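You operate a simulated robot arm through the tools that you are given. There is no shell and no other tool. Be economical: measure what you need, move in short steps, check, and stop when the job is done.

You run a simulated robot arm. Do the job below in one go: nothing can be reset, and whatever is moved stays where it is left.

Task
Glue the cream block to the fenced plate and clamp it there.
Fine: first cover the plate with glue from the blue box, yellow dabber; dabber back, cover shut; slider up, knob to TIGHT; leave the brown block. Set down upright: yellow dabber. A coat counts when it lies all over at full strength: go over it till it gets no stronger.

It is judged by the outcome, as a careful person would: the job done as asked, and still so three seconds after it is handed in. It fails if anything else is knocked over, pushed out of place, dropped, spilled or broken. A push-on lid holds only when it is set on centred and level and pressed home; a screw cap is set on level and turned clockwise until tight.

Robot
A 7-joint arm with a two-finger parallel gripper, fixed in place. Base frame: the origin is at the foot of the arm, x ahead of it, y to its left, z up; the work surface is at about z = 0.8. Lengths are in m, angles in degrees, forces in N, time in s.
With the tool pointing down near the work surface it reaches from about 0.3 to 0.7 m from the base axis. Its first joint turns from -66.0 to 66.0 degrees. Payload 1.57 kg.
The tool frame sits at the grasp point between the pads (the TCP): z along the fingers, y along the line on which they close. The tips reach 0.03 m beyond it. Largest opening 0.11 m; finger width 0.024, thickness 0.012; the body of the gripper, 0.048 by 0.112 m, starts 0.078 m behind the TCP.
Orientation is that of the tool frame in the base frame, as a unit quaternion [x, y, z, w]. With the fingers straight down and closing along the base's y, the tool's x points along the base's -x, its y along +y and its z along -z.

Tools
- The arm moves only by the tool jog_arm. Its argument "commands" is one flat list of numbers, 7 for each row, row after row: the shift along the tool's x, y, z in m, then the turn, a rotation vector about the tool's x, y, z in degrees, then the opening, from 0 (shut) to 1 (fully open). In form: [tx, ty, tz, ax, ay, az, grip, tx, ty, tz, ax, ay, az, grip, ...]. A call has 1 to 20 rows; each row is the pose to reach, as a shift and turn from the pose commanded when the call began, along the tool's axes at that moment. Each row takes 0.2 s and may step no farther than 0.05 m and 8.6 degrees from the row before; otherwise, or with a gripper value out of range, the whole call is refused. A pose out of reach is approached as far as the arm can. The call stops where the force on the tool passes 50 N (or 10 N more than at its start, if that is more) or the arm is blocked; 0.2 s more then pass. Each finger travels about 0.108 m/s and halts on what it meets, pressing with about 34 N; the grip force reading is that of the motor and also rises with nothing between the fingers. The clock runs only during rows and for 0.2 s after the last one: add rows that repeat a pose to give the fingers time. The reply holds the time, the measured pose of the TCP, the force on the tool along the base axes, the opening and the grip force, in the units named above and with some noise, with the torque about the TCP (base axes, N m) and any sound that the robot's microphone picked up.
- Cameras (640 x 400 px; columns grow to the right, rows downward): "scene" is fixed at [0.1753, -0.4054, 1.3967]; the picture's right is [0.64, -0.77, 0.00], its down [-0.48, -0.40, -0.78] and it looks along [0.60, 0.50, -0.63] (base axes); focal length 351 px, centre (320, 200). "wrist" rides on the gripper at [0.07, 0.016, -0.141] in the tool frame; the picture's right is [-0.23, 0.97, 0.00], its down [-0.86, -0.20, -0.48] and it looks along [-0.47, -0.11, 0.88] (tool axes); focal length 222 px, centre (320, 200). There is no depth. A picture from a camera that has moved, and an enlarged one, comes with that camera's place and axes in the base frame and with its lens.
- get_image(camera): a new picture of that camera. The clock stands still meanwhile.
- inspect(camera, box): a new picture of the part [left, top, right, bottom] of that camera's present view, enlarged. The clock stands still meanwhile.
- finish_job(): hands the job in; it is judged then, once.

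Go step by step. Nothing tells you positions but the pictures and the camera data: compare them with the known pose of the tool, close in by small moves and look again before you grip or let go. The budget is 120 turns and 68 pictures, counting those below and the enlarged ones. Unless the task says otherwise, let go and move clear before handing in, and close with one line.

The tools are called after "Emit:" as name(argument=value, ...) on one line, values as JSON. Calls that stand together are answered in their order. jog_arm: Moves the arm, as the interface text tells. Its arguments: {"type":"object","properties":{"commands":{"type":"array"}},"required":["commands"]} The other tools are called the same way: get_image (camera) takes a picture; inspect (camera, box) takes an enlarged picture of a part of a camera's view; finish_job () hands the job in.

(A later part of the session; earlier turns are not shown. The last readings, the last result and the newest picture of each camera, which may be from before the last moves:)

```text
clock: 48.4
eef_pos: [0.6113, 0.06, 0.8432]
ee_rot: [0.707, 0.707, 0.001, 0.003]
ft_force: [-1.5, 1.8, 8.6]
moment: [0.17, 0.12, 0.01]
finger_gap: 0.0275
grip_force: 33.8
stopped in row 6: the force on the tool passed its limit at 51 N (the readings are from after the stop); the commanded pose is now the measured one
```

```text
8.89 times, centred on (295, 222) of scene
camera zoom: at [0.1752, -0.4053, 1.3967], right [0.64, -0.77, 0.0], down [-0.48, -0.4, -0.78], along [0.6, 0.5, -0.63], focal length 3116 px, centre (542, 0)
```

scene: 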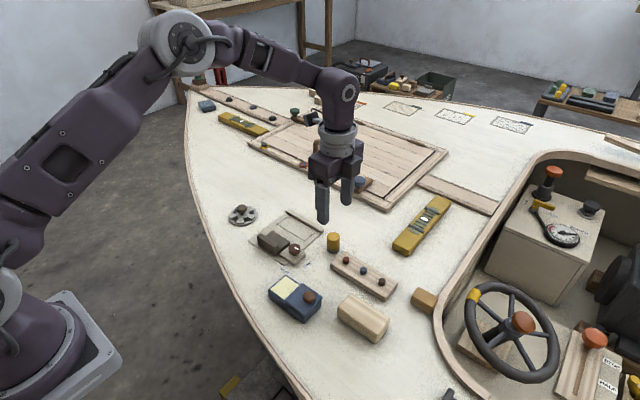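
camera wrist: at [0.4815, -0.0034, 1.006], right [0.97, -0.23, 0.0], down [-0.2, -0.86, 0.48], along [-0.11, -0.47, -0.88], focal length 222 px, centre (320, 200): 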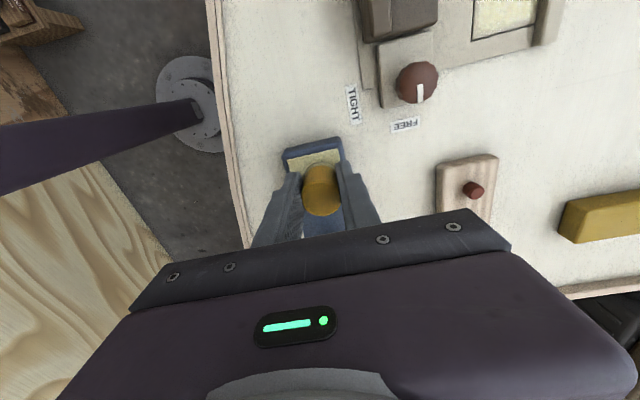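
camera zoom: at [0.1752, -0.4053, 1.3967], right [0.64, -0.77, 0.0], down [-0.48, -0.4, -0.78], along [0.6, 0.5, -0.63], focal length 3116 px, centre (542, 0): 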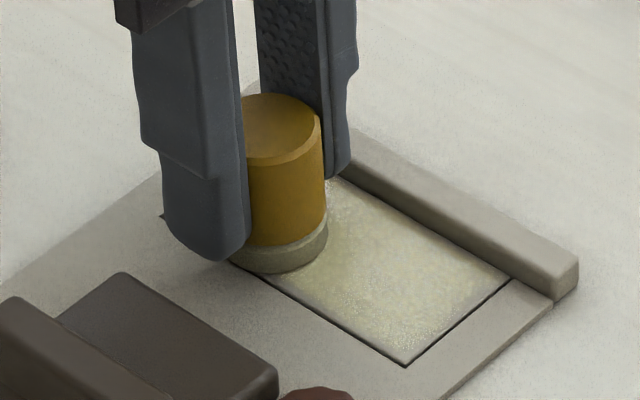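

Emit:
jog_arm(commands=[0.01, -0.002, 0, 0, 0, 0, 0.15, 0.021, -0.002, 0, 0, 0, 0, 0.15, 0.021, 0.007, 0, 0, 0, 0, 0.15, 0.007, 0.007, 0, 0, 0, 0, 0.15, -0.007, 0.007, 0, 0, 0, 0, 0.15, -0.021, 0.007, 0, 0, 0, 0, 0.15, -0.035, 0.007, 0, 0, 0, 0, 0.15, -0.05, 0.007, 0, 0, 0, 0, 0.15, -0.064, 0.007, 0, 0, 0, 0, 0.15, -0.064, 0.0165, 0, 0, 0, 0, 0.15, -0.05, 0.0165, 0, 0, 0, 0, 0.15, -0.035, 0.0165, 0, 0, 0, 0, 0.15, -0.021, 0.0165, 0, 0, 0, 0, 0.15, -0.007, 0.0165, 0, 0, 0, 0, 0.15, 0.007, 0.0165, 0, 0, 0, 0, 0.15, 0.021, 0.0165, 0, 0, 0, 0, 0.15])

```text
clock: 51.8
eef_pos: [0.6291, 0.0769, 0.842]
ee_rot: [0.708, 0.706, -0.003, 0.004]
ft_force: [-8.8, -23.2, 17.9]
moment: [-0.79, 0.33, -0.03]
finger_gap: 0.0276
grip_force: 34.1
```

Emit:
jog_arm(commands=[-0.014, 0, -0.0004, 0, 0, 0, 0.15, -0.028, 0, -0.0004, 0, 0, 0, 0.15, -0.042, 0, -0.0004, 0, 0, 0, 0.15, -0.056, 0, -0.0004, 0, 0, 0, 0.15, -0.07, 0, -0.0004, 0, 0, 0, 0.15, -0.084, 0, -0.0004, 0, 0, 0, 0.15, -0.084, -0.01, -0.0004, 0, 0, 0, 0.15, -0.084, -0.0195, -0.0004, 0, 0, 0, 0.15, -0.07, -0.0195, -0.0004, 0, 0, 0, 0.15, -0.056, -0.0195, -0.0004, 0, 0, 0, 0.15, -0.042, -0.0195, -0.0004, 0, 0, 0, 0.15, -0.028, -0.0195, -0.0004, 0, 0, 0, 0.15, -0.014, -0.0195, -0.0004, 0, 0, 0, 0.15, 0.002, -0.0195, -0.0004, 0, 0, 0, 0.15, 0.002, -0.0195, -0.02, 0, 0, 0, 0.15, 0.002, -0.0195, -0.05, 0, 0, 0, 0.15])

Emit:
inspect(camera="scene", box=[265, 200, 325, 245])

```text
clock: 55.2
eef_pos: [0.6073, 0.0824, 0.8909]
ee_rot: [0.707, 0.707, 0.0, 0.002]
ft_force: [0.5, 1.2, -0.1]
moment: [-0.01, -0.01, 0.0]
finger_gap: 0.0276
grip_force: 33.6
```

```text
8.89 times, centred on (295, 222) of scene
camera zoom: at [0.1753, -0.4053, 1.3967], right [0.64, -0.77, 0.0], down [-0.48, -0.4, -0.78], along [0.6, 0.5, -0.63], focal length 3116 px, centre (542, 0)
```

zoom: 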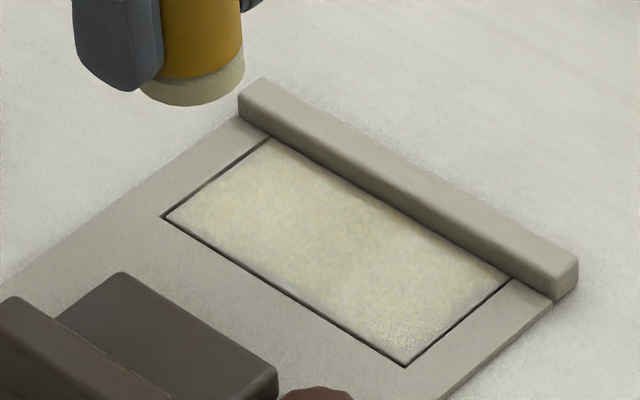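

The centre is well coated but the edges are thin. I'll re-dip and go over the edges.

Emit:
jog_arm(commands=[0, 0, -0.035, 0, 0, 0, 0.15, -0.03, -0.03, -0.035, 0, 0, 0, 0.15, -0.06, -0.06, -0.035, 0, 0, 0, 0.15, -0.09, -0.09, -0.035, 0, 0, 0, 0.15, -0.12, -0.12, -0.035, 0, 0, 0, 0.15, -0.155, -0.142, -0.035, 0, 0, 0, 0.15, -0.155, -0.142, 0, 0, 0, 0, 0.15, -0.155, -0.142, 0.02, 0, 0, 0, 0.15, -0.155, -0.142, 0.026, 0, 0, 0, 0.15, -0.155, -0.142, 0.027, 0, 0, 0, 0.15])

```text
clock: 57.4
eef_pos: [0.4671, -0.0725, 0.8643]
ee_rot: [0.707, 0.707, 0.001, 0.003]
ft_force: [1.5, -1.2, 6.2]
moment: [0.03, 0.0, 0.0]
finger_gap: 0.0275
grip_force: 34.1
```

Emit:
jog_arm(commands=[0, 0, 0.0008, 0, 0, 0, 0.15, 0, 0, 0.0008, 0, 0, 0, 0.15, 0, 0, -0.03, 0, 0, 0, 0.15, 0, 0, -0.06, 0, 0, 0, 0.15, 0.03, 0.035, -0.06, 0, 0, 0, 0.15, 0.06, 0.07, -0.06, 0, 0, 0, 0.15, 0.071, 0.11, -0.06, 0, 0, 0, 0.15, 0.071, 0.139, -0.06, 0, 0, 0, 0.15, 0.071, 0.139, -0.02, 0, 0, 0, 0.15, 0.071, 0.139, 0.01, 0, 0, 0, 0.15, 0.071, 0.139, 0.02, 0, 0, 0, 0.15, 0.071, 0.139, 0.022, 0, 0, 0, 0.15])

```text
clock: 60.0
eef_pos: [0.6054, -0.0015, 0.8432]
ee_rot: [0.707, 0.707, 0.0, 0.003]
ft_force: [-1.5, 0.2, -0.7]
moment: [0.0, -0.01, -0.01]
finger_gap: 0.0275
grip_force: 34.1
```

Emit:
jog_arm(commands=[-0.006, 0, 0.0012, 0, 0, 0, 0.15, 0.012, 0, 0.0013, 0, 0, 0, 0.15, 0.03, 0, 0.0013, 0, 0, 0, 0.15, 0.048, 0, 0.0013, 0, 0, 0, 0.15, 0.066, 0, 0.0013, 0, 0, 0, 0.15, 0.086, 0, 0.0013, 0, 0, 0, 0.15, 0.086, 0.012, 0.0013, 0, 0, 0, 0.15, 0.086, 0.024, 0.0013, 0, 0, 0, 0.15, 0.066, 0.0245, 0.0013, 0, 0, 0, 0.15, 0.048, 0.0245, 0.0013, 0, 0, 0, 0.15, 0.03, 0.0245, 0.0013, 0, 0, 0, 0.15, 0.012, 0.0245, 0.0013, 0, 0, 0, 0.15, -0.006, 0.0245, 0.0013, 0, 0, 0, 0.15, -0.006, 0.012, 0.0013, 0, 0, 0, 0.15, -0.006, 0.002, 0.0013, 0, 0, 0, 0.15])

Emit:
inspect(camera="scene", box=[265, 200, 325, 245])

```text
clock: 62.3
eef_pos: [0.6296, 0.047, 0.8424]
ee_rot: [0.707, 0.707, 0.001, 0.0]
ft_force: [-9.6, -0.3, 16.2]
moment: [-0.03, 0.33, -0.04]
finger_gap: 0.0277
grip_force: 34.1
stopped in row 11: the force on the tool passed its limit at 51 N (the readings are from after the stop); the commanded pose is now the measured one
```

```text
8.89 times, centred on (295, 222) of scene
camera zoom: at [0.1748, -0.4054, 1.3968], right [0.64, -0.77, 0.0], down [-0.48, -0.4, -0.78], along [0.6, 0.5, -0.63], focal length 3116 px, centre (542, 0)
```

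zoom: 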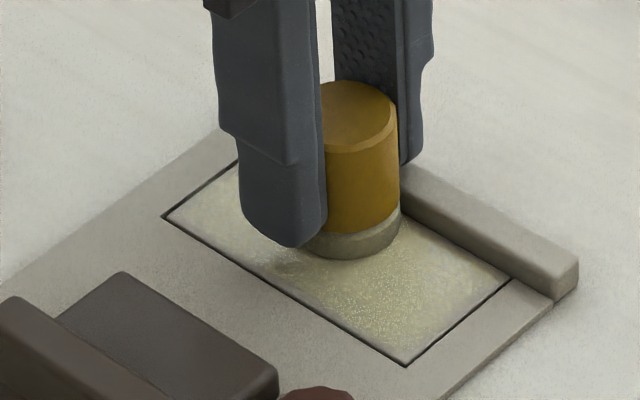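

Emit:
jog_arm(commands=[-0.012, -0.0003, -0.0003, 0, 0, 0, 0.15, -0.024, -0.0003, -0.0003, 0, 0, 0, 0.15, -0.036, -0.0003, -0.0003, 0, 0, 0, 0.15, -0.048, -0.0003, -0.0003, 0, 0, 0, 0.15, -0.056, -0.0003, -0.0003, 0, 0, 0, 0.15, -0.056, -0.012, -0.0003, 0, 0, 0, 0.15, -0.056, -0.024, -0.0003, 0, 0, 0, 0.15, -0.042, -0.0245, -0.0003, 0, 0, 0, 0.15, -0.028, -0.0245, -0.0003, 0, 0, 0, 0.15, -0.014, -0.0245, -0.0003, 0, 0, 0, 0.15, 0, -0.0245, -0.0003, 0, 0, 0, 0.15, 0.014, -0.0245, -0.0003, 0, 0, 0, 0.15, 0.028, -0.0245, -0.0003, 0, 0, 0, 0.15, 0.04, -0.0245, -0.0003, 0, 0, 0, 0.15, 0.04, -0.012, -0.0003, 0, 0, 0, 0.15, 0.026, -0.012, -0.0003, 0, 0, 0, 0.15, 0.012, -0.012, -0.0003, 0, 0, 0, 0.15, -0.002, -0.012, -0.0003, 0, 0, 0, 0.15, -0.02, -0.012, -0.0003, 0, 0, 0, 0.15, -0.038, -0.012, -0.0003, 0, 0, 0, 0.15])

Emit:
jog_arm(commands=[0, 0, -0.02, 0, 0, 0, 0.15, 0, 0, -0.06, 0, 0, 0, 0.15, -0.04, -0.01, -0.06, 0, 0, 0, 0.15])

Emit:
inspect(camera="scene", box=[265, 200, 325, 245])

```text
clock: 63.3
eef_pos: [0.6287, 0.0113, 0.8428]
ee_rot: [0.706, 0.708, 0.007, -0.006]
ft_force: [-7.6, 4.4, 11.3]
moment: [0.0, 0.32, -0.07]
finger_gap: 0.0278
grip_force: 34.0
stopped in row 4: the force on the tool passed its limit at 56 N (the readings are from after the stop); the commanded pose is now the measured one
```

```text
clock: 64.1
eef_pos: [0.6197, -0.0305, 0.9011]
ee_rot: [0.705, 0.709, 0.006, -0.005]
ft_force: [-0.9, -0.1, 0.2]
moment: [0.01, 0.02, -0.01]
finger_gap: 0.0275
grip_force: 34.1
```

```text
8.89 times, centred on (295, 222) of scene
camera zoom: at [0.1754, -0.4053, 1.3967], right [0.64, -0.77, 0.0], down [-0.48, -0.4, -0.78], along [0.6, 0.5, -0.63], focal length 3116 px, centre (542, 0)
```

zoom: 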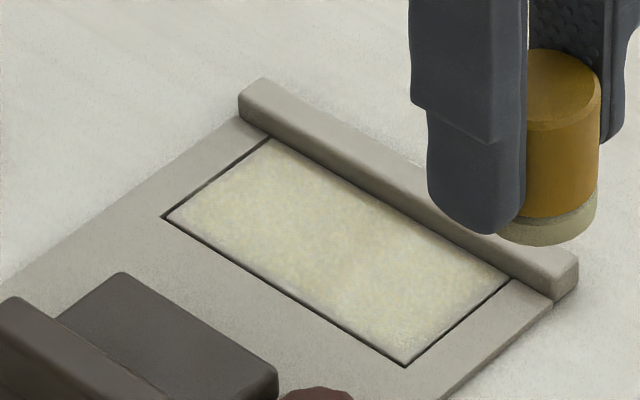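

Emit:
jog_arm(commands=[-0.01, -0.04, -0.02, 0, -0.4, 0.15, 0.15, -0.02, -0.08, -0.02, 0, -0.88, 0.32, 0.15, -0.03, -0.12, -0.02, 0, -0.88, 0.32, 0.15, -0.0425, -0.154, -0.02, 0, -0.88, 0.32, 0.15, -0.0425, -0.154, 0.015, 0, -0.88, 0.32, 0.15, -0.0425, -0.154, 0.034, 0, -0.88, 0.32, 0.15, -0.0425, -0.154, 0.0375, 0, -0.88, 0.32, 0.15, -0.0425, -0.154, 0.0385, 0, -0.88, 0.32, 0.15])

```text
clock: 65.8
eef_pos: [0.4649, -0.0727, 0.865]
ee_rot: [0.707, 0.707, 0.003, 0.001]
ft_force: [-4.7, 2.0, 19.0]
moment: [-0.04, 0.26, -0.04]
finger_gap: 0.0278
grip_force: 33.9
stopped in row 8: the force on the tool passed its limit at 54 N (the readings are from after the stop); the commanded pose is now the measured one
```

Emit:
jog_arm(commands=[0, 0, -0.03, 0, 0, 0, 0.15, 0, 0, -0.06, 0, 0, 0, 0.15, 0.03, 0.035, -0.06, 0, 0, 0, 0.15, 0.06, 0.07, -0.06, 0, 0, 0, 0.15, 0.068, 0.11, -0.06, 0, 0, 0, 0.15, 0.068, 0.141, -0.06, 0, 0, 0, 0.15, 0.068, 0.141, -0.02, 0, 0, 0, 0.15, 0.068, 0.141, 0.01, 0, 0, 0, 0.15, 0.068, 0.141, 0.02, 0, 0, 0, 0.15, 0.068, 0.141, 0.0215, 0, 0, 0, 0.15])

```text
clock: 68.0
eef_pos: [0.6086, -0.0047, 0.8436]
ee_rot: [0.707, 0.707, 0.003, 0.001]
ft_force: [-0.8, 0.1, 3.0]
moment: [-0.02, 0.06, -0.03]
finger_gap: 0.0275
grip_force: 34.2
```

Emit:
jog_arm(commands=[-0.002, -0.003, 0.0002, 0, 0, 0, 0.15, 0.012, -0.003, 0.0002, 0, 0, 0, 0.15, 0.026, -0.003, 0.0002, 0, 0, 0, 0.15, 0.04, -0.003, 0.0002, 0, 0, 0, 0.15, 0.054, -0.003, 0.0002, 0, 0, 0, 0.15, 0.068, -0.003, 0.0002, 0, 0, 0, 0.15, 0.082, -0.003, 0.0002, 0, 0, 0, 0.15, 0.089, -0.003, 0.0002, 0, 0, 0, 0.15, 0.089, 0.008, 0.0002, 0, 0, 0, 0.15, 0.088, 0.018, 0.0002, 0, 0, 0, 0.15, 0.074, 0.0185, 0.0002, 0, 0, 0, 0.15, 0.06, 0.0185, 0.0002, 0, 0, 0, 0.15, 0.046, 0.0185, 0.0002, 0, 0, 0, 0.15, 0.032, 0.0185, 0.0002, 0, 0, 0, 0.15, 0.018, 0.0185, 0.0002, 0, 0, 0, 0.15, 0.006, 0.0185, 0.0002, 0, 0, 0, 0.15, -0.003, 0.0185, 0.0002, 0, 0, 0, 0.15, -0.003, 0.008, 0.0002, 0, 0, 0, 0.15, -0.003, -0.003, 0.0002, 0, 0, 0, 0.15])

```text
clock: 72.0
eef_pos: [0.6042, -0.0067, 0.8428]
ee_rot: [0.707, 0.707, 0.003, 0.001]
ft_force: [0.1, 0.5, -0.3]
moment: [-0.01, -0.03, -0.01]
finger_gap: 0.0275
grip_force: 33.9
```

A full loop done. I'll do another loop plus the centre with slightly more pressure.

Emit:
jog_arm(commands=[0.014, 0.002, 0.0008, 0, 0, 0, 0.15, 0.028, 0.002, 0.0008, 0, 0, 0, 0.15, 0.044, 0.002, 0.0008, 0, 0, 0, 0.15, 0.06, 0.002, 0.0008, 0, 0, 0, 0.15, 0.076, 0.002, 0.0008, 0, 0, 0, 0.15, 0.09, 0.002, 0.0008, 0, 0, 0, 0.15, 0.09, 0.013, 0.0008, 0, 0, 0, 0.15, 0.074, 0.013, 0.0008, 0, 0, 0, 0.15, 0.058, 0.013, 0.0008, 0, 0, 0, 0.15, 0.042, 0.013, 0.0008, 0, 0, 0, 0.15, 0.026, 0.013, 0.0008, 0, 0, 0, 0.15, 0.01, 0.013, 0.0008, 0, 0, 0, 0.15, -0.002, 0.013, 0.0008, 0, 0, 0, 0.15, -0.002, 0.0235, 0.0008, 0, 0, 0, 0.15, 0.014, 0.0235, 0.0008, 0, 0, 0, 0.15, 0.03, 0.0235, 0.0008, 0, 0, 0, 0.15, 0.046, 0.0235, 0.0008, 0, 0, 0, 0.15, 0.062, 0.0235, 0.0008, 0, 0, 0, 0.15, 0.078, 0.0235, 0.0008, 0, 0, 0, 0.15, 0.09, 0.0235, 0.0008, 0, 0, 0, 0.15])

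Emit:
jog_arm(commands=[0, 0, -0.02, 0, 0, 0, 0.15, 0, 0, -0.06, 0, 0, 0, 0.15])

Emit:
inspect(camera="scene", box=[265, 200, 325, 245])

```text
clock: 76.2
eef_pos: [0.6288, 0.0825, 0.8439]
ee_rot: [0.706, 0.708, 0.002, 0.002]
ft_force: [0.3, -3.9, 8.5]
moment: [-0.21, 0.04, 0.02]
finger_gap: 0.0276
grip_force: 34.1
```

```text
clock: 76.8
eef_pos: [0.6278, 0.083, 0.9042]
ee_rot: [0.707, 0.707, 0.003, 0.001]
ft_force: [0.8, -0.7, 0.4]
moment: [-0.02, -0.01, 0.02]
finger_gap: 0.0278
grip_force: 34.0
```

```text
8.89 times, centred on (295, 222) of scene
camera zoom: at [0.1753, -0.4054, 1.3967], right [0.64, -0.77, 0.0], down [-0.48, -0.4, -0.78], along [0.6, 0.5, -0.63], focal length 3116 px, centre (542, 0)
```

zoom: 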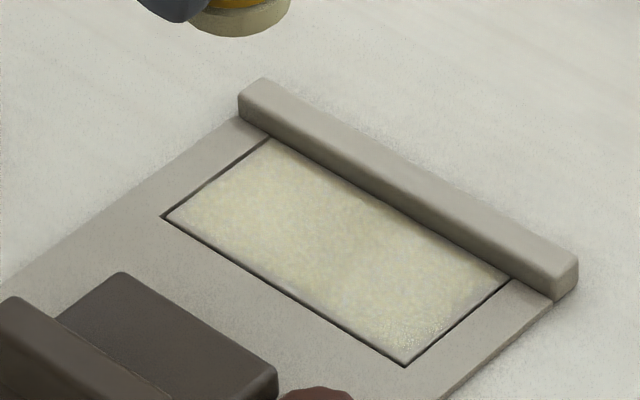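

Emit:
jog_arm(commands=[-0.04, 0, -0.01, 0, 0, 0, 0.15, -0.08, 0, -0.01, 0, 0, 0, 0.15, -0.12, 0, -0.01, 0, 0, 0, 0.15, -0.155, -0.005, -0.01, 0, 0, 0, 0.15])

Emit:
inspect(camera="wrist", box=[200, 0, 360, 100])

```text
clock: 77.8
eef_pos: [0.6218, -0.0712, 0.912]
ee_rot: [0.707, 0.708, 0.003, 0.001]
ft_force: [0.0, -0.6, 0.4]
moment: [0.03, -0.03, 0.02]
finger_gap: 0.0276
grip_force: 33.8
```

```text
4.00 times, centred on (280, 50) of wrist
camera zoom: at [0.6369, -0.0014, 1.0537], right [0.97, -0.23, 0.0], down [-0.2, -0.86, 0.48], along [-0.1, -0.46, -0.88], focal length 888 px, centre (480, 800)
```

zoom: 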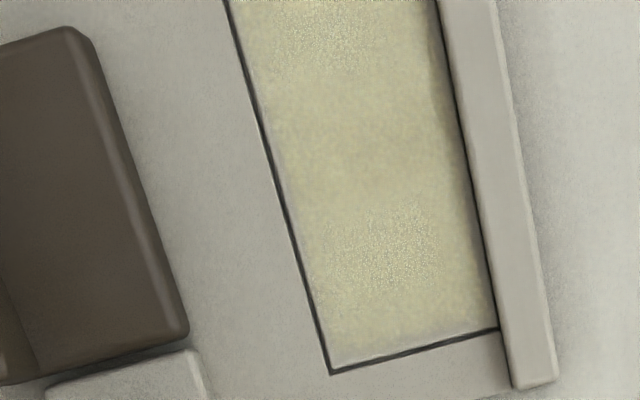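

From above the coat looks uniform apart from a thin inset margin. I'll do one more dip and full pass, then compare the strength.

Emit:
jog_arm(commands=[0, -0.045, -0.01, 0, 0, 0, 0.15, 0, -0.09, -0.01, 0, 0, 0, 0.15, 0, -0.13, -0.01, 0, 0, 0, 0.15, -0.002, -0.157, -0.01, 0, 0, 0, 0.15, -0.002, -0.157, 0.025, 0, 0, 0, 0.15, -0.002, -0.157, 0.042, 0, 0, 0, 0.15, -0.002, -0.157, 0.046, 0, 0, 0, 0.15, -0.002, -0.157, 0.0475, 0, 0, 0, 0.15])

```text
clock: 79.6
eef_pos: [0.4655, -0.0768, 0.8658]
ee_rot: [0.707, 0.707, 0.002, 0.002]
ft_force: [-4.2, 1.2, 33.0]
moment: [-0.16, 0.23, -0.02]
finger_gap: 0.028
grip_force: 33.9
```

Emit:
jog_arm(commands=[0, 0, -0.03, 0, 0, 0, 0.15, 0, 0, -0.06, 0, 0, 0, 0.15, 0.03, 0.035, -0.06, 0, 0, 0, 0.15, 0.06, 0.07, -0.06, 0, 0, 0, 0.15, 0.07, 0.11, -0.06, 0, 0, 0, 0.15, 0.07, 0.141, -0.06, 0, 0, 0, 0.15, 0.07, 0.141, -0.02, 0, 0, 0, 0.15, 0.07, 0.141, 0.01, 0, 0, 0, 0.15, 0.07, 0.141, 0.02, 0, 0, 0, 0.15, 0.07, 0.141, 0.0215, 0, 0, 0, 0.15])

```text
clock: 81.8
eef_pos: [0.6061, -0.0063, 0.8418]
ee_rot: [0.707, 0.707, 0.002, 0.002]
ft_force: [-1.8, 0.0, 5.4]
moment: [-0.07, 0.1, -0.01]
finger_gap: 0.0276
grip_force: 33.9
```

Emit:
jog_arm(commands=[0.014, 0, 0.0003, 0, 0, 0, 0.15, 0.028, 0, 0.0003, 0, 0, 0, 0.15, 0.044, 0, 0.0003, 0, 0, 0, 0.15, 0.06, 0, 0.0003, 0, 0, 0, 0.15, 0.076, 0, 0.0003, 0, 0, 0, 0.15, 0.09, 0, 0.0003, 0, 0, 0, 0.15, 0.09, 0.011, 0.0003, 0, 0, 0, 0.15, 0.074, 0.011, 0.0003, 0, 0, 0, 0.15, 0.058, 0.011, 0.0003, 0, 0, 0, 0.15, 0.042, 0.011, 0.0003, 0, 0, 0, 0.15, 0.026, 0.011, 0.0003, 0, 0, 0, 0.15, 0.01, 0.011, 0.0003, 0, 0, 0, 0.15, -0.002, 0.011, 0.0003, 0, 0, 0, 0.15, -0.002, 0.0215, 0.0003, 0, 0, 0, 0.15, 0.014, 0.0215, 0.0003, 0, 0, 0, 0.15, 0.03, 0.0215, 0.0003, 0, 0, 0, 0.15, 0.046, 0.0215, 0.0003, 0, 0, 0, 0.15, 0.062, 0.0215, 0.0003, 0, 0, 0, 0.15, 0.078, 0.0215, 0.0003, 0, 0, 0, 0.15, 0.09, 0.0215, 0.0003, 0, 0, 0, 0.15])

```text
clock: 86.0
eef_pos: [0.6281, 0.0851, 0.844]
ee_rot: [0.707, 0.707, 0.003, 0.001]
ft_force: [-0.5, -0.4, -0.1]
moment: [0.0, -0.01, -0.04]
finger_gap: 0.0276
grip_force: 33.9
```

Emit:
jog_arm(commands=[-0.014, 0, 0.0012, 0, 0, 0, 0.15, -0.028, 0, 0.0012, 0, 0, 0, 0.15, -0.044, 0, 0.0012, 0, 0, 0, 0.15, -0.06, 0, 0.0012, 0, 0, 0, 0.15, -0.076, 0, 0.0012, 0, 0, 0, 0.15, -0.091, 0, 0.0012, 0, 0, 0, 0.15, -0.091, -0.011, 0.0012, 0, 0, 0, 0.15, -0.074, -0.011, 0.0012, 0, 0, 0, 0.15, -0.058, -0.011, 0.0012, 0, 0, 0, 0.15, -0.042, -0.011, 0.0012, 0, 0, 0, 0.15, -0.026, -0.011, 0.0012, 0, 0, 0, 0.15, -0.01, -0.011, 0.0012, 0, 0, 0, 0.15, 0.001, -0.011, 0.0012, 0, 0, 0, 0.15, 0.001, -0.022, 0.0012, 0, 0, 0, 0.15, -0.014, -0.022, 0.0012, 0, 0, 0, 0.15, -0.03, -0.022, 0.0012, 0, 0, 0, 0.15, -0.046, -0.022, 0.0012, 0, 0, 0, 0.15, -0.062, -0.022, 0.0012, 0, 0, 0, 0.15, -0.078, -0.022, 0.0012, 0, 0, 0, 0.15, -0.091, -0.022, 0.0012, 0, 0, 0, 0.15])

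Emit:
jog_arm(commands=[0, 0, -0.03, 0, 0, 0, 0.15, 0, 0, -0.068, 0, 0, 0, 0.15, -0.03, 0.01, -0.068, 0, 0, 0, 0.15, -0.063, 0.017, -0.068, 0, 0, 0, 0.15])

Emit:
inspect(camera="wrist", box=[200, 0, 360, 100])

```text
clock: 90.1
eef_pos: [0.6068, 0.0104, 0.8435]
ee_rot: [0.706, 0.708, 0.007, -0.002]
ft_force: [-4.5, 3.0, 10.9]
moment: [-0.04, 0.21, -0.05]
finger_gap: 0.028
grip_force: 34.2
stopped in row 20: the force on the tool passed its limit at 59 N (the readings are from after the stop); the commanded pose is now the measured one
```

```text
clock: 91.1
eef_pos: [0.6237, -0.055, 0.9104]
ee_rot: [0.706, 0.708, 0.006, -0.003]
ft_force: [-0.2, 0.1, -0.3]
moment: [0.02, 0.0, 0.02]
finger_gap: 0.0277
grip_force: 34.2
```

```text
4.00 times, centred on (280, 50) of wrist
camera zoom: at [0.6378, 0.0137, 1.0524], right [0.97, -0.22, 0.0], down [-0.2, -0.86, 0.47], along [-0.1, -0.46, -0.88], focal length 888 px, centre (480, 800)
```

zoom: 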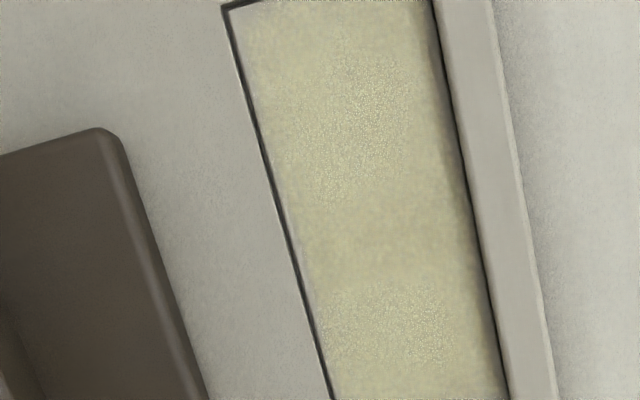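

The coat looks unchanged in strength and uniform. Next I'll return the dabber to its original spot at (0.624, −0.070), straightening the tool.

Emit:
jog_arm(commands=[-0.015, 0, 0, 0.24, -0.72, 0.16, 0.15, -0.015, 0, 0.03, 0.24, -0.72, 0.16, 0.15, -0.015, 0, 0.055, 0.24, -0.72, 0.16, 0.15, -0.015, 0, 0.064, 0.24, -0.72, 0.16, 0.15, -0.015, 0, 0.064, 0.24, -0.72, 0.16, 0.15])

Emit:
inspect(camera="scene", box=[300, 200, 380, 260])

```text
clock: 92.3
eef_pos: [0.6243, -0.067, 0.8462]
ee_rot: [0.707, 0.707, 0.001, 0.001]
ft_force: [0.7, -0.7, 0.2]
moment: [0.0, -0.04, -0.01]
finger_gap: 0.0277
grip_force: 34.0
```

```text
6.67 times, centred on (340, 230) of scene
camera zoom: at [0.1753, -0.4054, 1.3967], right [0.64, -0.77, 0.0], down [-0.48, -0.4, -0.78], along [0.6, 0.5, -0.63], focal length 2337 px, centre (187, 0)
```

zoom: 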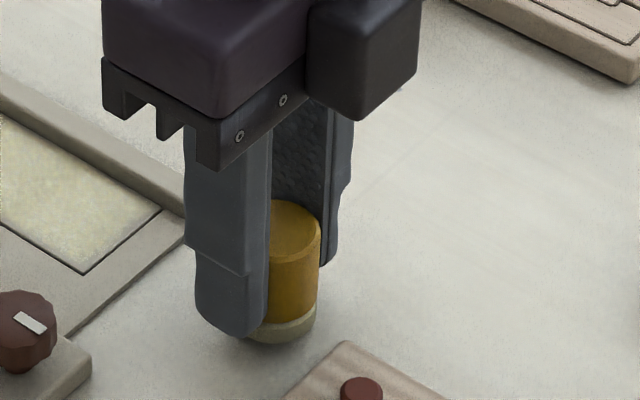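

Emit:
jog_arm(commands=[0, 0, 0.0015, 0, 0, 0, 0.15, 0, 0, 0.003, 0, 0, 0, 0.15, 0, 0, 0.004, 0, 0, 0, 0.15])

```text
clock: 93.1
eef_pos: [0.6242, -0.0678, 0.8425]
ee_rot: [0.707, 0.707, 0.001, 0.0]
ft_force: [0.7, -0.1, 0.4]
moment: [-0.02, 0.05, -0.01]
finger_gap: 0.0279
grip_force: 33.7
```

Emit:
jog_arm(commands=[0, 0, 0.0008, 0, 0, 0, 0.15, 0, 0, 0.0016, 0, 0, 0, 0.15])

```text
clock: 93.7
eef_pos: [0.6232, -0.0677, 0.8398]
ee_rot: [0.707, 0.707, 0.001, 0.0]
ft_force: [0.7, -0.2, 0.0]
moment: [0.03, -0.01, 0.03]
finger_gap: 0.028
grip_force: 34.1
```

Emit:
jog_arm(commands=[0, 0, 0.0006, 0, 0, 0, 0.15, 0, 0, 0.0012, 0, 0, 0, 0.15])

```text
clock: 94.3
eef_pos: [0.624, -0.0678, 0.8395]
ee_rot: [0.707, 0.707, 0.001, 0.002]
ft_force: [-4.8, 3.3, 19.1]
moment: [-0.07, 0.25, -0.06]
finger_gap: 0.0275
grip_force: 34.3
```

Standing on the table. I'll release and rise.

Emit:
jog_arm(commands=[0, 0, -0.0006, 0, 0, 0, 0.15, 0, 0, -0.0006, 0, 0, 0, 0.3, 0, 0, -0.0006, 0, 0, 0, 0.4, 0, 0, -0.0006, 0, 0, 0, 0.5, 0, 0, -0.03, 0, 0, 0, 0.5, 0, 0, -0.07, 0, 0, 0, 0.5, -0.01, -0.045, -0.09, 0, 0, 0, 0.5, -0.03, -0.09, -0.09, 0, 0, 0, 0.5, -0.05, -0.13, -0.09, 0, 0, 0, 0.5, -0.073, -0.159, -0.09, 0, 0, 0, 0.5])

Emit:
get_image(camera="wrist")

Emit:
inspect(camera="scene", box=[240, 190, 420, 330])

```text
refused: row 7 steps farther than a row can; nothing moved
```

```text
25 pictures are left
camera wrist: at [0.6393, 0.003, 0.981], right [0.97, -0.23, 0.0], down [-0.2, -0.85, 0.48], along [-0.1, -0.47, -0.88], focal length 222 px, centre (320, 200)
```

wrist: 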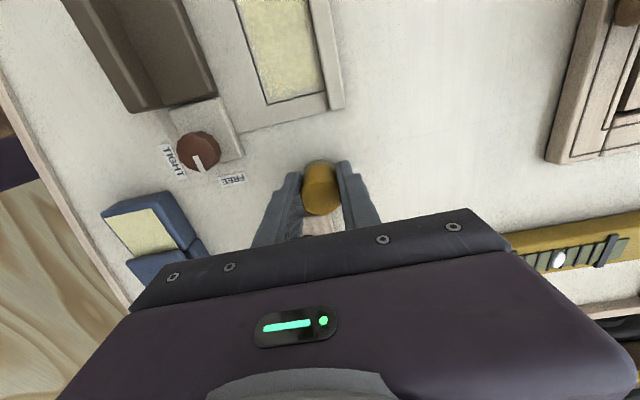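

```text
2.86 times, centred on (330, 260) of scene
camera zoom: at [0.1749, -0.4052, 1.3968], right [0.64, -0.77, 0.0], down [-0.48, -0.4, -0.78], along [0.6, 0.5, -0.63], focal length 1002 px, centre (291, 29)
```

zoom: 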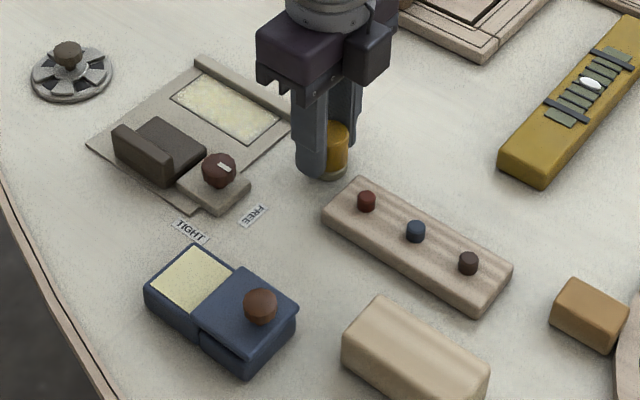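

Emit:
jog_arm(commands=[0, 0, -0.0006, 0, 0, 0, 0.15, 0, 0, -0.0006, 0, 0, 0, 0.3, 0, 0, -0.0006, 0, 0, 0, 0.4, 0, 0, -0.0006, 0, 0, 0, 0.5, 0, 0, -0.03, 0, 0, 0, 0.5, 0, 0, -0.07, 0, 0, 0, 0.5, -0.01, -0.035, -0.09, 0, 0, 0, 0.5, -0.03, -0.075, -0.09, 0, 0, 0, 0.5, -0.05, -0.115, -0.09, 0, 0, 0, 0.5, -0.073, -0.157, -0.09, 0, 0, 0, 0.5])

Emit:
get_image(camera="wrist")

Emit:
inspect(camera="scene", box=[250, 210, 360, 325])

```text
clock: 96.5
eef_pos: [0.466, -0.1407, 0.9262]
ee_rot: [0.707, 0.707, 0.001, 0.001]
ft_force: [-0.6, -0.2, 0.2]
moment: [0.03, 0.01, 0.02]
finger_gap: 0.0553
grip_force: 0.1
```

```text
23 pictures are left
camera wrist: at [0.4814, -0.07, 1.0689], right [0.97, -0.23, 0.0], down [-0.2, -0.86, 0.48], along [-0.11, -0.47, -0.88], focal length 222 px, centre (320, 200)
```

wrist: 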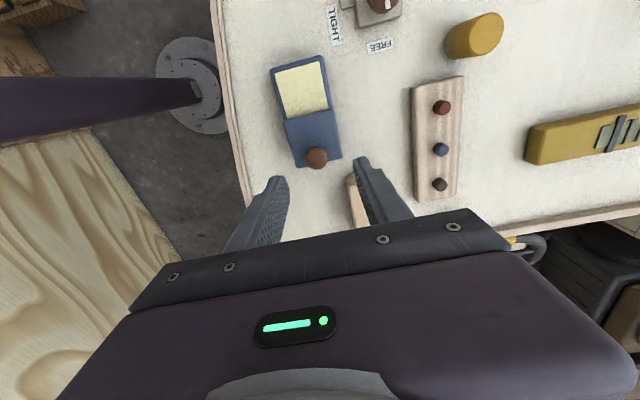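

```text
3.48 times, centred on (305, 268) of scene
camera zoom: at [0.1754, -0.4053, 1.3967], right [0.64, -0.77, 0.0], down [-0.48, -0.4, -0.78], along [0.6, 0.5, -0.63], focal length 1219 px, centre (372, -35)
```

zoom: 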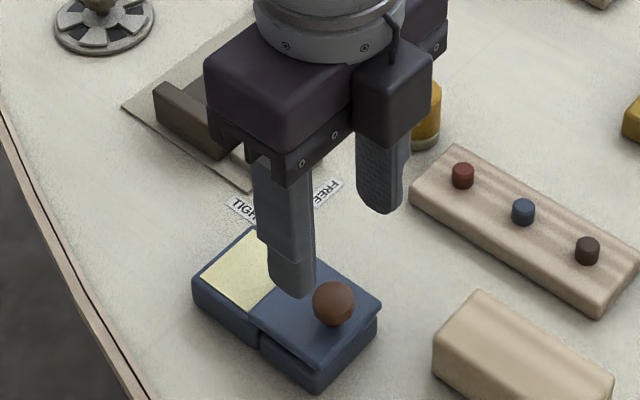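

The dabber stands upright at its spot, and the knob is at about (0.465, −0.140). I'll descend and grip it to shut the cover.

Emit:
jog_arm(commands=[0, 0, 0.03, 0, 0, 0, 0.5, 0, 0, 0.055, 0, 0, 0, 0.5, 0, 0, 0.06, 0, 0, 0, 0.5, 0, 0, 0.06, 0, 0, 0, 0.3, 0, 0, 0.06, 0, 0, 0, 0.1, 0, 0, 0.06, 0, 0, 0, 0.1])

```text
clock: 97.9
eef_pos: [0.4675, -0.1405, 0.8668]
ee_rot: [0.706, 0.708, 0.0, 0.001]
ft_force: [-1.1, 0.0, 0.1]
moment: [-0.13, 0.04, 0.04]
finger_gap: 0.0211
grip_force: 34.0
```

Emit:
jog_arm(commands=[0, 0, 0.001, 0, 0, 0, 0.1, 0.004, 0, 0.002, 0, 0, 0, 0.1, 0.008, 0, 0.002, 0, 0, 0, 0.1])

Emit:
inspect(camera="scene", box=[262, 260, 334, 325])

```text
clock: 98.7
eef_pos: [0.467, -0.1335, 0.8672]
ee_rot: [0.707, 0.707, 0.001, 0.002]
ft_force: [-6.7, 0.1, 27.6]
moment: [-0.05, 0.17, 0.14]
finger_gap: 0.0212
grip_force: 33.9
```

```text
6.15 times, centred on (298, 292) of scene
camera zoom: at [0.1747, -0.4053, 1.3968], right [0.64, -0.77, 0.0], down [-0.48, -0.4, -0.78], along [0.6, 0.5, -0.63], focal length 2158 px, centre (455, -369)
```

zoom: 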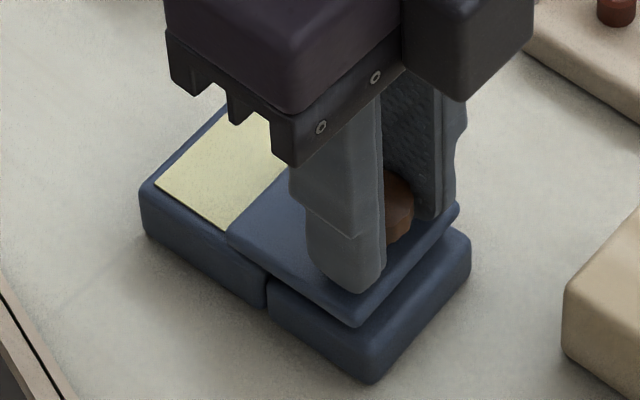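

Emit:
jog_arm(commands=[0.006, 0, -0.0004, 0, 0, 0, 0.1, 0.012, 0, -0.0006, 0, 0, 0, 0.1, 0.018, 0, -0.0006, 0, 0, 0, 0.1, 0.024, 0, -0.0006, 0, 0, 0, 0.1, 0.03, 0, -0.0006, 0, 0, 0, 0.1, 0.035, 0, -0.0006, 0, 0, 0, 0.1])

Emit:
inspect(camera="scene", box=[262, 260, 334, 325])

```text
clock: 100.1
eef_pos: [0.4667, -0.0974, 0.8676]
ee_rot: [0.707, 0.708, 0.0, 0.0]
ft_force: [-0.9, -0.5, -0.2]
moment: [-0.01, 0.01, 0.02]
finger_gap: 0.0207
grip_force: 33.9
```

```text
6.15 times, centred on (298, 292) of scene
camera zoom: at [0.1754, -0.4054, 1.3967], right [0.64, -0.77, 0.0], down [-0.48, -0.4, -0.78], along [0.6, 0.5, -0.63], focal length 2158 px, centre (455, -369)
```

zoom: 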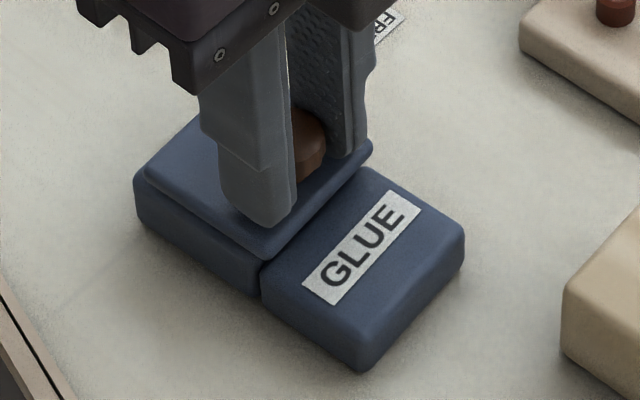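

Emit:
jog_arm(commands=[0, 0, 0.001, 0, 0, 0, 0.1, 0, 0, 0.002, 0, 0, 0, 0.1, 0.003, 0, 0.002, 0, 0, 0, 0.1, 0.006, 0, 0.002, 0, 0, 0, 0.1, 0.008, 0, 0.002, 0, 0, 0, 0.1])

Emit:
inspect(camera="scene", box=[262, 260, 334, 325])

```text
clock: 101.3
eef_pos: [0.4671, -0.0917, 0.8646]
ee_rot: [0.708, 0.707, 0.0, 0.003]
ft_force: [-3.3, -10.9, 25.1]
moment: [-0.08, 0.14, 0.06]
finger_gap: 0.0209
grip_force: 34.1
```

```text
6.15 times, centred on (298, 292) of scene
camera zoom: at [0.1749, -0.4056, 1.3967], right [0.64, -0.77, 0.0], down [-0.48, -0.4, -0.78], along [0.6, 0.5, -0.63], focal length 2158 px, centre (455, -369)
```

zoom: 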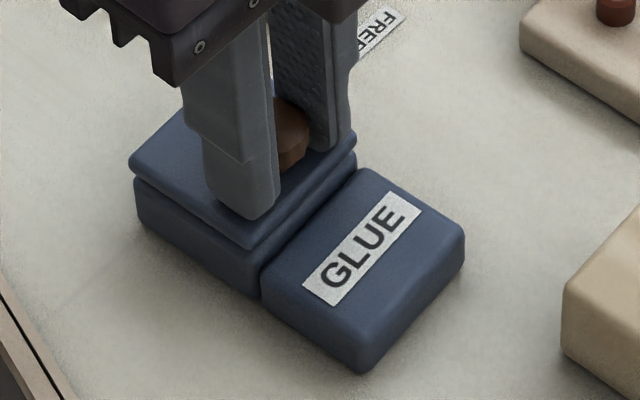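

The cover is shut (it reached its stop). I'll release, rise, and go over to the cream block at about (0.511, −0.228).

Emit:
jog_arm(commands=[-0.0015, 0, -0.0015, 0, 0, 0, 0.1, -0.0015, 0, -0.0015, 0, 0, 0, 0.3, -0.0015, 0, -0.0015, 0, 0, 0, 0.4, -0.0015, 0, -0.04, 0, 0, 0, 0.6, -0.0015, 0, -0.08, 0, 0, 0, 0.65, -0.04, 0.015, -0.09, 0, 0, 0, 0.65, -0.08, 0.03, -0.09, 0, 0, 0, 0.65, -0.12, 0.044, -0.09, 0, 0, 0, 0.65, -0.1365, 0.044, -0.09, 0, 0, 0, 0.65])

Emit:
get_image(camera="wrist")

Emit:
inspect(camera="scene", box=[255, 250, 415, 350])

```text
clock: 103.3
eef_pos: [0.5084, -0.2265, 0.9541]
ee_rot: [0.707, 0.707, -0.001, 0.001]
ft_force: [0.5, 0.5, -0.4]
moment: [0.0, -0.02, -0.01]
finger_gap: 0.0712
grip_force: 0.0
```

```text
18 pictures are left
camera wrist: at [0.525, -0.1565, 1.0961], right [0.97, -0.23, 0.0], down [-0.2, -0.85, 0.48], along [-0.11, -0.47, -0.88], focal length 222 px, centre (320, 200)
```

wrist: 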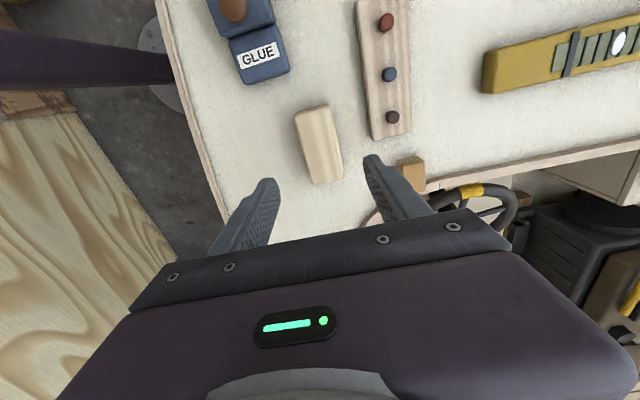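

```text
4.00 times, centred on (335, 300) of scene
camera zoom: at [0.1753, -0.4054, 1.3967], right [0.64, -0.77, 0.0], down [-0.48, -0.4, -0.78], along [0.6, 0.5, -0.63], focal length 1402 px, centre (260, -200)
```

zoom: 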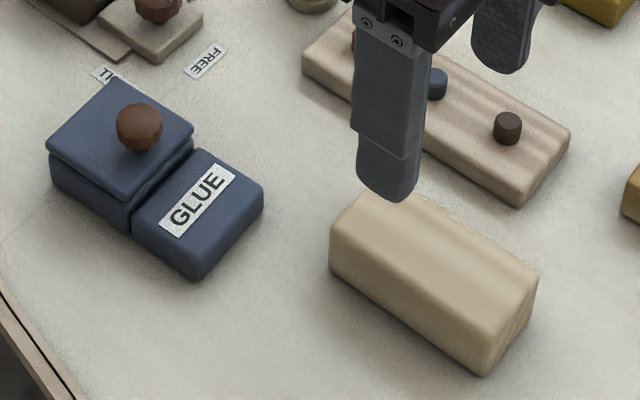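

Emit:
inspect(camera="wrist", box=[260, 80, 440, 200])

```text
3.33 times, centred on (350, 140) of wrist
camera zoom: at [0.525, -0.1565, 1.0961], right [0.97, -0.23, 0.0], down [-0.2, -0.85, 0.48], along [-0.11, -0.47, -0.88], focal length 740 px, centre (220, 400)
```

zoom: 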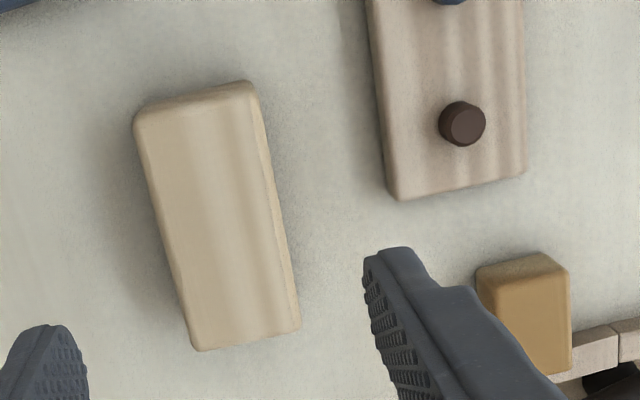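

The block spans x 0.489–0.527, y −0.184…−0.270, top z≈0.842. I'm centred over it, so I'll descend and grip across x.

Emit:
jog_arm(commands=[0, 0, 0.04, 0, 0, 0, 0.65, 0, 0, 0.08, 0, 0, 0, 0.65, 0, 0, 0.102, 0, 0, 0, 0.65, 0, 0, 0.102, 0, 0, 0, 0.45, 0, 0, 0.102, 0, 0, 0, 0.25, 0, 0, 0.102, 0, 0, 0, 0.25])

```text
clock: 104.7
eef_pos: [0.5098, -0.225, 0.8517]
ee_rot: [0.707, 0.707, 0.0, 0.002]
ft_force: [0.4, 0.3, -0.3]
moment: [-0.03, 0.03, -0.02]
finger_gap: 0.0432
grip_force: 34.2
```

Gripped (width 0.043). I'll lift and carry it to above the coated area.

Emit:
jog_arm(commands=[0, 0, -0.04, 0, 0, 0, 0.25, 0, 0, -0.083, 0, 0, 0, 0.25, 0.044, 0.018, -0.083, 0, 0, 0, 0.25, 0.088, 0.036, -0.083, 0, 0, 0, 0.25, 0.132, 0.054, -0.083, 0, 0, 0, 0.25, 0.176, 0.072, -0.083, 0, 0, 0, 0.25, 0.22, 0.09, -0.083, 0, 0, 0, 0.25, 0.2663, 0.109, -0.083, 0, 0, 0, 0.25, 0.2663, 0.109, -0.05, 0, 0, 0, 0.25, 0.2663, 0.109, -0.025, 0, 0, 0, 0.25])

Emit:
inspect(camera="scene", box=[235, 190, 345, 270])

Emit:
get_image(camera="wrist")

```text
clock: 106.9
eef_pos: [0.6196, 0.0385, 0.8777]
ee_rot: [0.708, 0.706, 0.001, 0.001]
ft_force: [0.1, -0.5, -0.6]
moment: [0.0, 0.04, 0.0]
finger_gap: 0.043
grip_force: 33.8
```

```text
5.00 times, centred on (290, 230) of scene
camera zoom: at [0.1754, -0.4053, 1.3967], right [0.64, -0.77, 0.0], down [-0.48, -0.4, -0.78], along [0.6, 0.5, -0.63], focal length 1753 px, centre (470, 50)
```

zoom: 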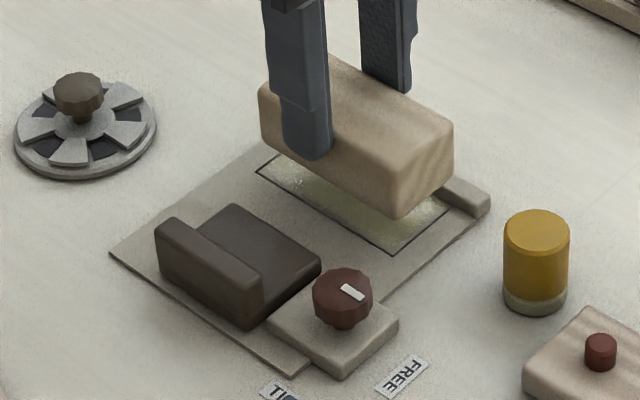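

```text
14 pictures are left
camera wrist: at [0.6348, 0.1095, 1.019], right [0.97, -0.23, 0.0], down [-0.2, -0.86, 0.48], along [-0.11, -0.47, -0.88], focal length 222 px, centre (320, 200)
```

wrist: 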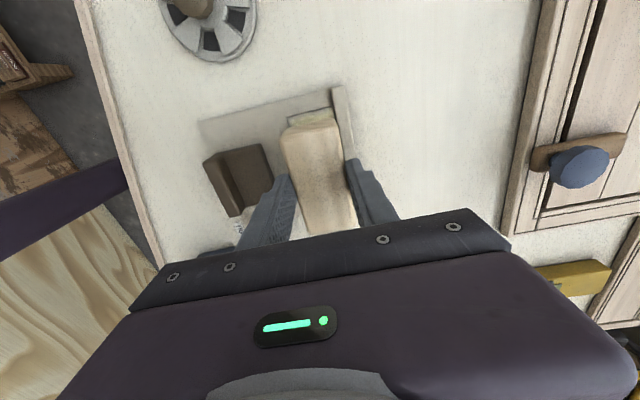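

Aligned within ~3 mm. I'll shift +y slightly and lower to just above the plate.

Emit:
jog_arm(commands=[0.0025, 0, 0.01, 0, 0, 0, 0.25, 0.0025, 0, 0.018, 0, 0, 0, 0.25, 0.0025, 0, 0.022, 0, 0, 0, 0.25])

Emit:
inspect(camera="scene", box=[255, 190, 335, 250])

```text
clock: 107.7
eef_pos: [0.6191, 0.0424, 0.8559]
ee_rot: [0.707, 0.707, 0.001, 0.002]
ft_force: [0.4, 0.5, -0.7]
moment: [-0.01, 0.01, -0.02]
finger_gap: 0.043
grip_force: 33.7
```

```text
6.67 times, centred on (295, 220) of scene
camera zoom: at [0.1753, -0.4054, 1.3967], right [0.64, -0.77, 0.0], down [-0.48, -0.4, -0.78], along [0.6, 0.5, -0.63], focal length 2337 px, centre (487, 67)
```

zoom: 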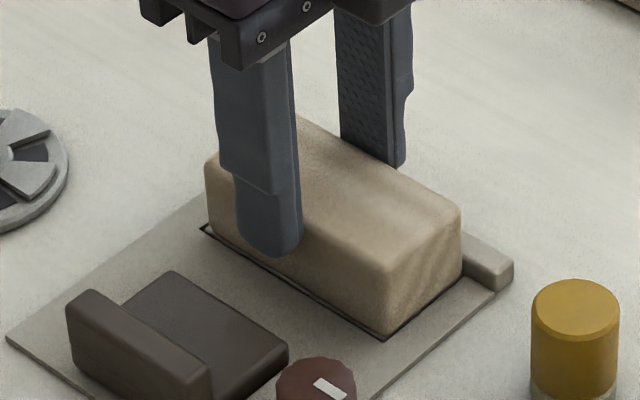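

Well aligned. I'll nudge slightly toward the fence, then press down.

Emit:
jog_arm(commands=[0, 0.001, 0.0005, 0, 0, 0, 0.25, 0, 0.001, 0.0015, 0, 0, 0, 0.25, 0, 0.001, 0.003, 0, 0, 0, 0.25, 0, 0.001, 0.0035, 0, 0, 0, 0.25])

```text
clock: 108.7
eef_pos: [0.6214, 0.0422, 0.8545]
ee_rot: [0.707, 0.707, 0.002, 0.003]
ft_force: [-4.0, -3.0, 30.0]
moment: [-0.1, 0.22, -0.01]
finger_gap: 0.0432
grip_force: 34.0
```

Seated with 30 N. I'll hold a moment, release, and rise.

Emit:
jog_arm(commands=[0, 0, 0, 0, 0, 0, 0.25, 0, 0, 0, 0, 0, 0, 0.25, 0, 0, -0.001, 0, 0, 0, 0.25, 0, 0, -0.001, 0, 0, 0, 0.45, 0, 0, -0.001, 0, 0, 0, 0.5, 0, 0, -0.001, 0, 0, 0, 0.5, 0, 0, -0.04, 0, 0, 0, 0.5, 0, 0, -0.08, 0, 0, 0, 0.5, 0, -0.04, -0.1, 0, 0, 0, 0.4, 0, -0.08, -0.1, 0, 0, 0, 0.3])

Emit:
inspect(camera="scene", box=[235, 190, 345, 270])

Emit:
get_image(camera="wrist")

```text
clock: 110.9
eef_pos: [0.5394, 0.0419, 0.9533]
ee_rot: [0.708, 0.706, 0.001, 0.002]
ft_force: [-0.4, -0.2, -0.6]
moment: [-0.02, -0.01, -0.02]
finger_gap: 0.0334
grip_force: 0.1
```

```text
5.00 times, centred on (290, 230) of scene
camera zoom: at [0.1753, -0.4054, 1.3967], right [0.64, -0.77, 0.0], down [-0.48, -0.4, -0.78], along [0.6, 0.5, -0.63], focal length 1753 px, centre (470, 50)
```

zoom: 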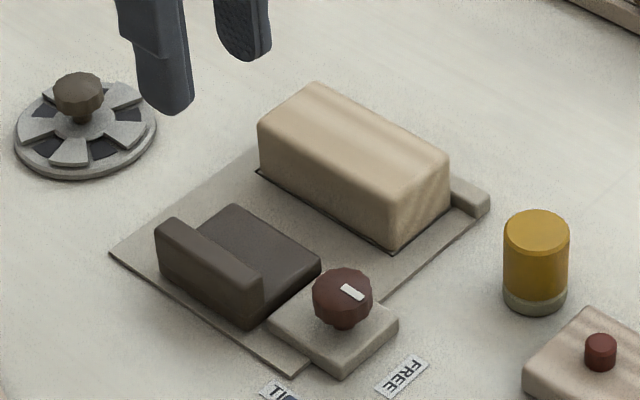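

```text
11 pictures are left
camera wrist: at [0.556, 0.1129, 1.0943], right [0.97, -0.23, 0.0], down [-0.2, -0.85, 0.48], along [-0.11, -0.47, -0.88], focal length 222 px, centre (320, 200)
```

wrist: 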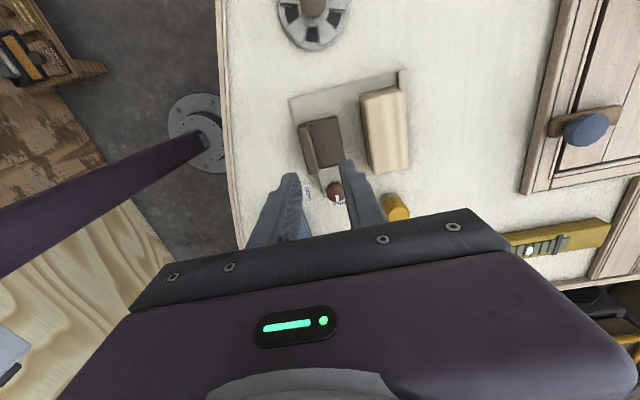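

The block sits well on the coat. The slider's post spans x≈0.520–0.533, y 0.007–0.068, top ≈0.833. I'll close the fingers and come down behind it.

Emit:
jog_arm(commands=[-0.002, -0.025, 0, 0, 0, 0, 0, -0.004, -0.0495, 0.01, 0, 0, 0, 0, -0.004, -0.0535, 0.05, 0, 0, 0, 0, -0.004, -0.0535, 0.09, 0, 0, 0, 0, -0.004, -0.0535, 0.115, 0, 0, 0, 0, -0.004, -0.0535, 0.115, 0, 0, 0, 0])

Emit:
inspect(camera="scene", box=[225, 190, 345, 280])

```text
clock: 112.3
eef_pos: [0.488, 0.0376, 0.8364]
ee_rot: [0.707, 0.707, 0.001, 0.001]
ft_force: [0.2, 0.5, 0.0]
moment: [-0.01, -0.03, -0.02]
finger_gap: 0.0002
grip_force: 21.9
```

```text
4.44 times, centred on (285, 235) of scene
camera zoom: at [0.1753, -0.4054, 1.3967], right [0.64, -0.77, 0.0], down [-0.48, -0.4, -0.78], along [0.6, 0.5, -0.63], focal length 1558 px, centre (476, 44)
```

zoom: 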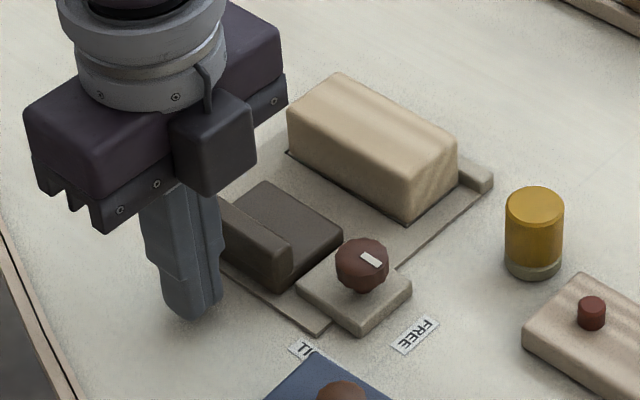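

Emit:
jog_arm(commands=[0, 0.012, -0.003, 0, 0, 0, 0, 0, 0.02, -0.003, 0, 0, 0, 0, 0, 0.026, -0.003, 0, 0, 0, 0, 0, 0.032, -0.003, 0, 0, 0, 0, 0, 0.038, -0.003, 0, 0, 0, 0])

Emit:
inspect(camera="scene", box=[225, 190, 345, 280])

```text
clock: 113.5
eef_pos: [0.5254, 0.0391, 0.8415]
ee_rot: [0.707, 0.707, 0.001, 0.001]
ft_force: [-1.3, 0.0, 1.0]
moment: [0.02, 0.01, 0.0]
finger_gap: 0.0001
grip_force: 21.4
```

```text
4.44 times, centred on (285, 235) of scene
camera zoom: at [0.1753, -0.4054, 1.3967], right [0.64, -0.77, 0.0], down [-0.48, -0.4, -0.78], along [0.6, 0.5, -0.63], focal length 1558 px, centre (476, 44)
```

zoom: 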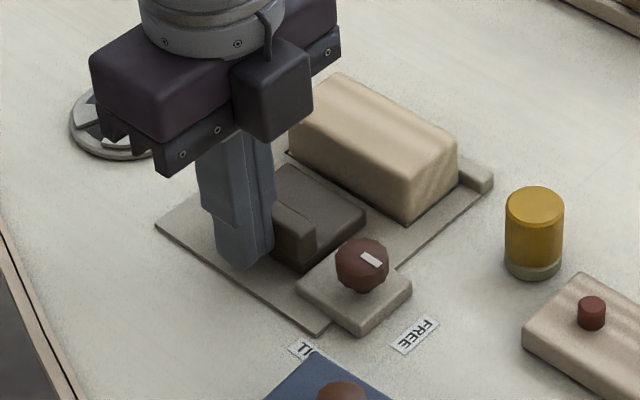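

The slider moves smoothly with the push. I'll continue in small steps until it meets the block.

Emit:
jog_arm(commands=[0, 0.004, 0, 0, 0, 0, 0, 0, 0.008, 0, 0, 0, 0, 0, 0, 0.01, 0, 0, 0, 0, 0])

```text
clock: 114.3
eef_pos: [0.5356, 0.0383, 0.8408]
ee_rot: [0.707, 0.707, 0.001, 0.0]
ft_force: [-0.3, 0.8, 0.3]
moment: [0.06, 0.06, 0.02]
finger_gap: 0.0
grip_force: 21.0
```

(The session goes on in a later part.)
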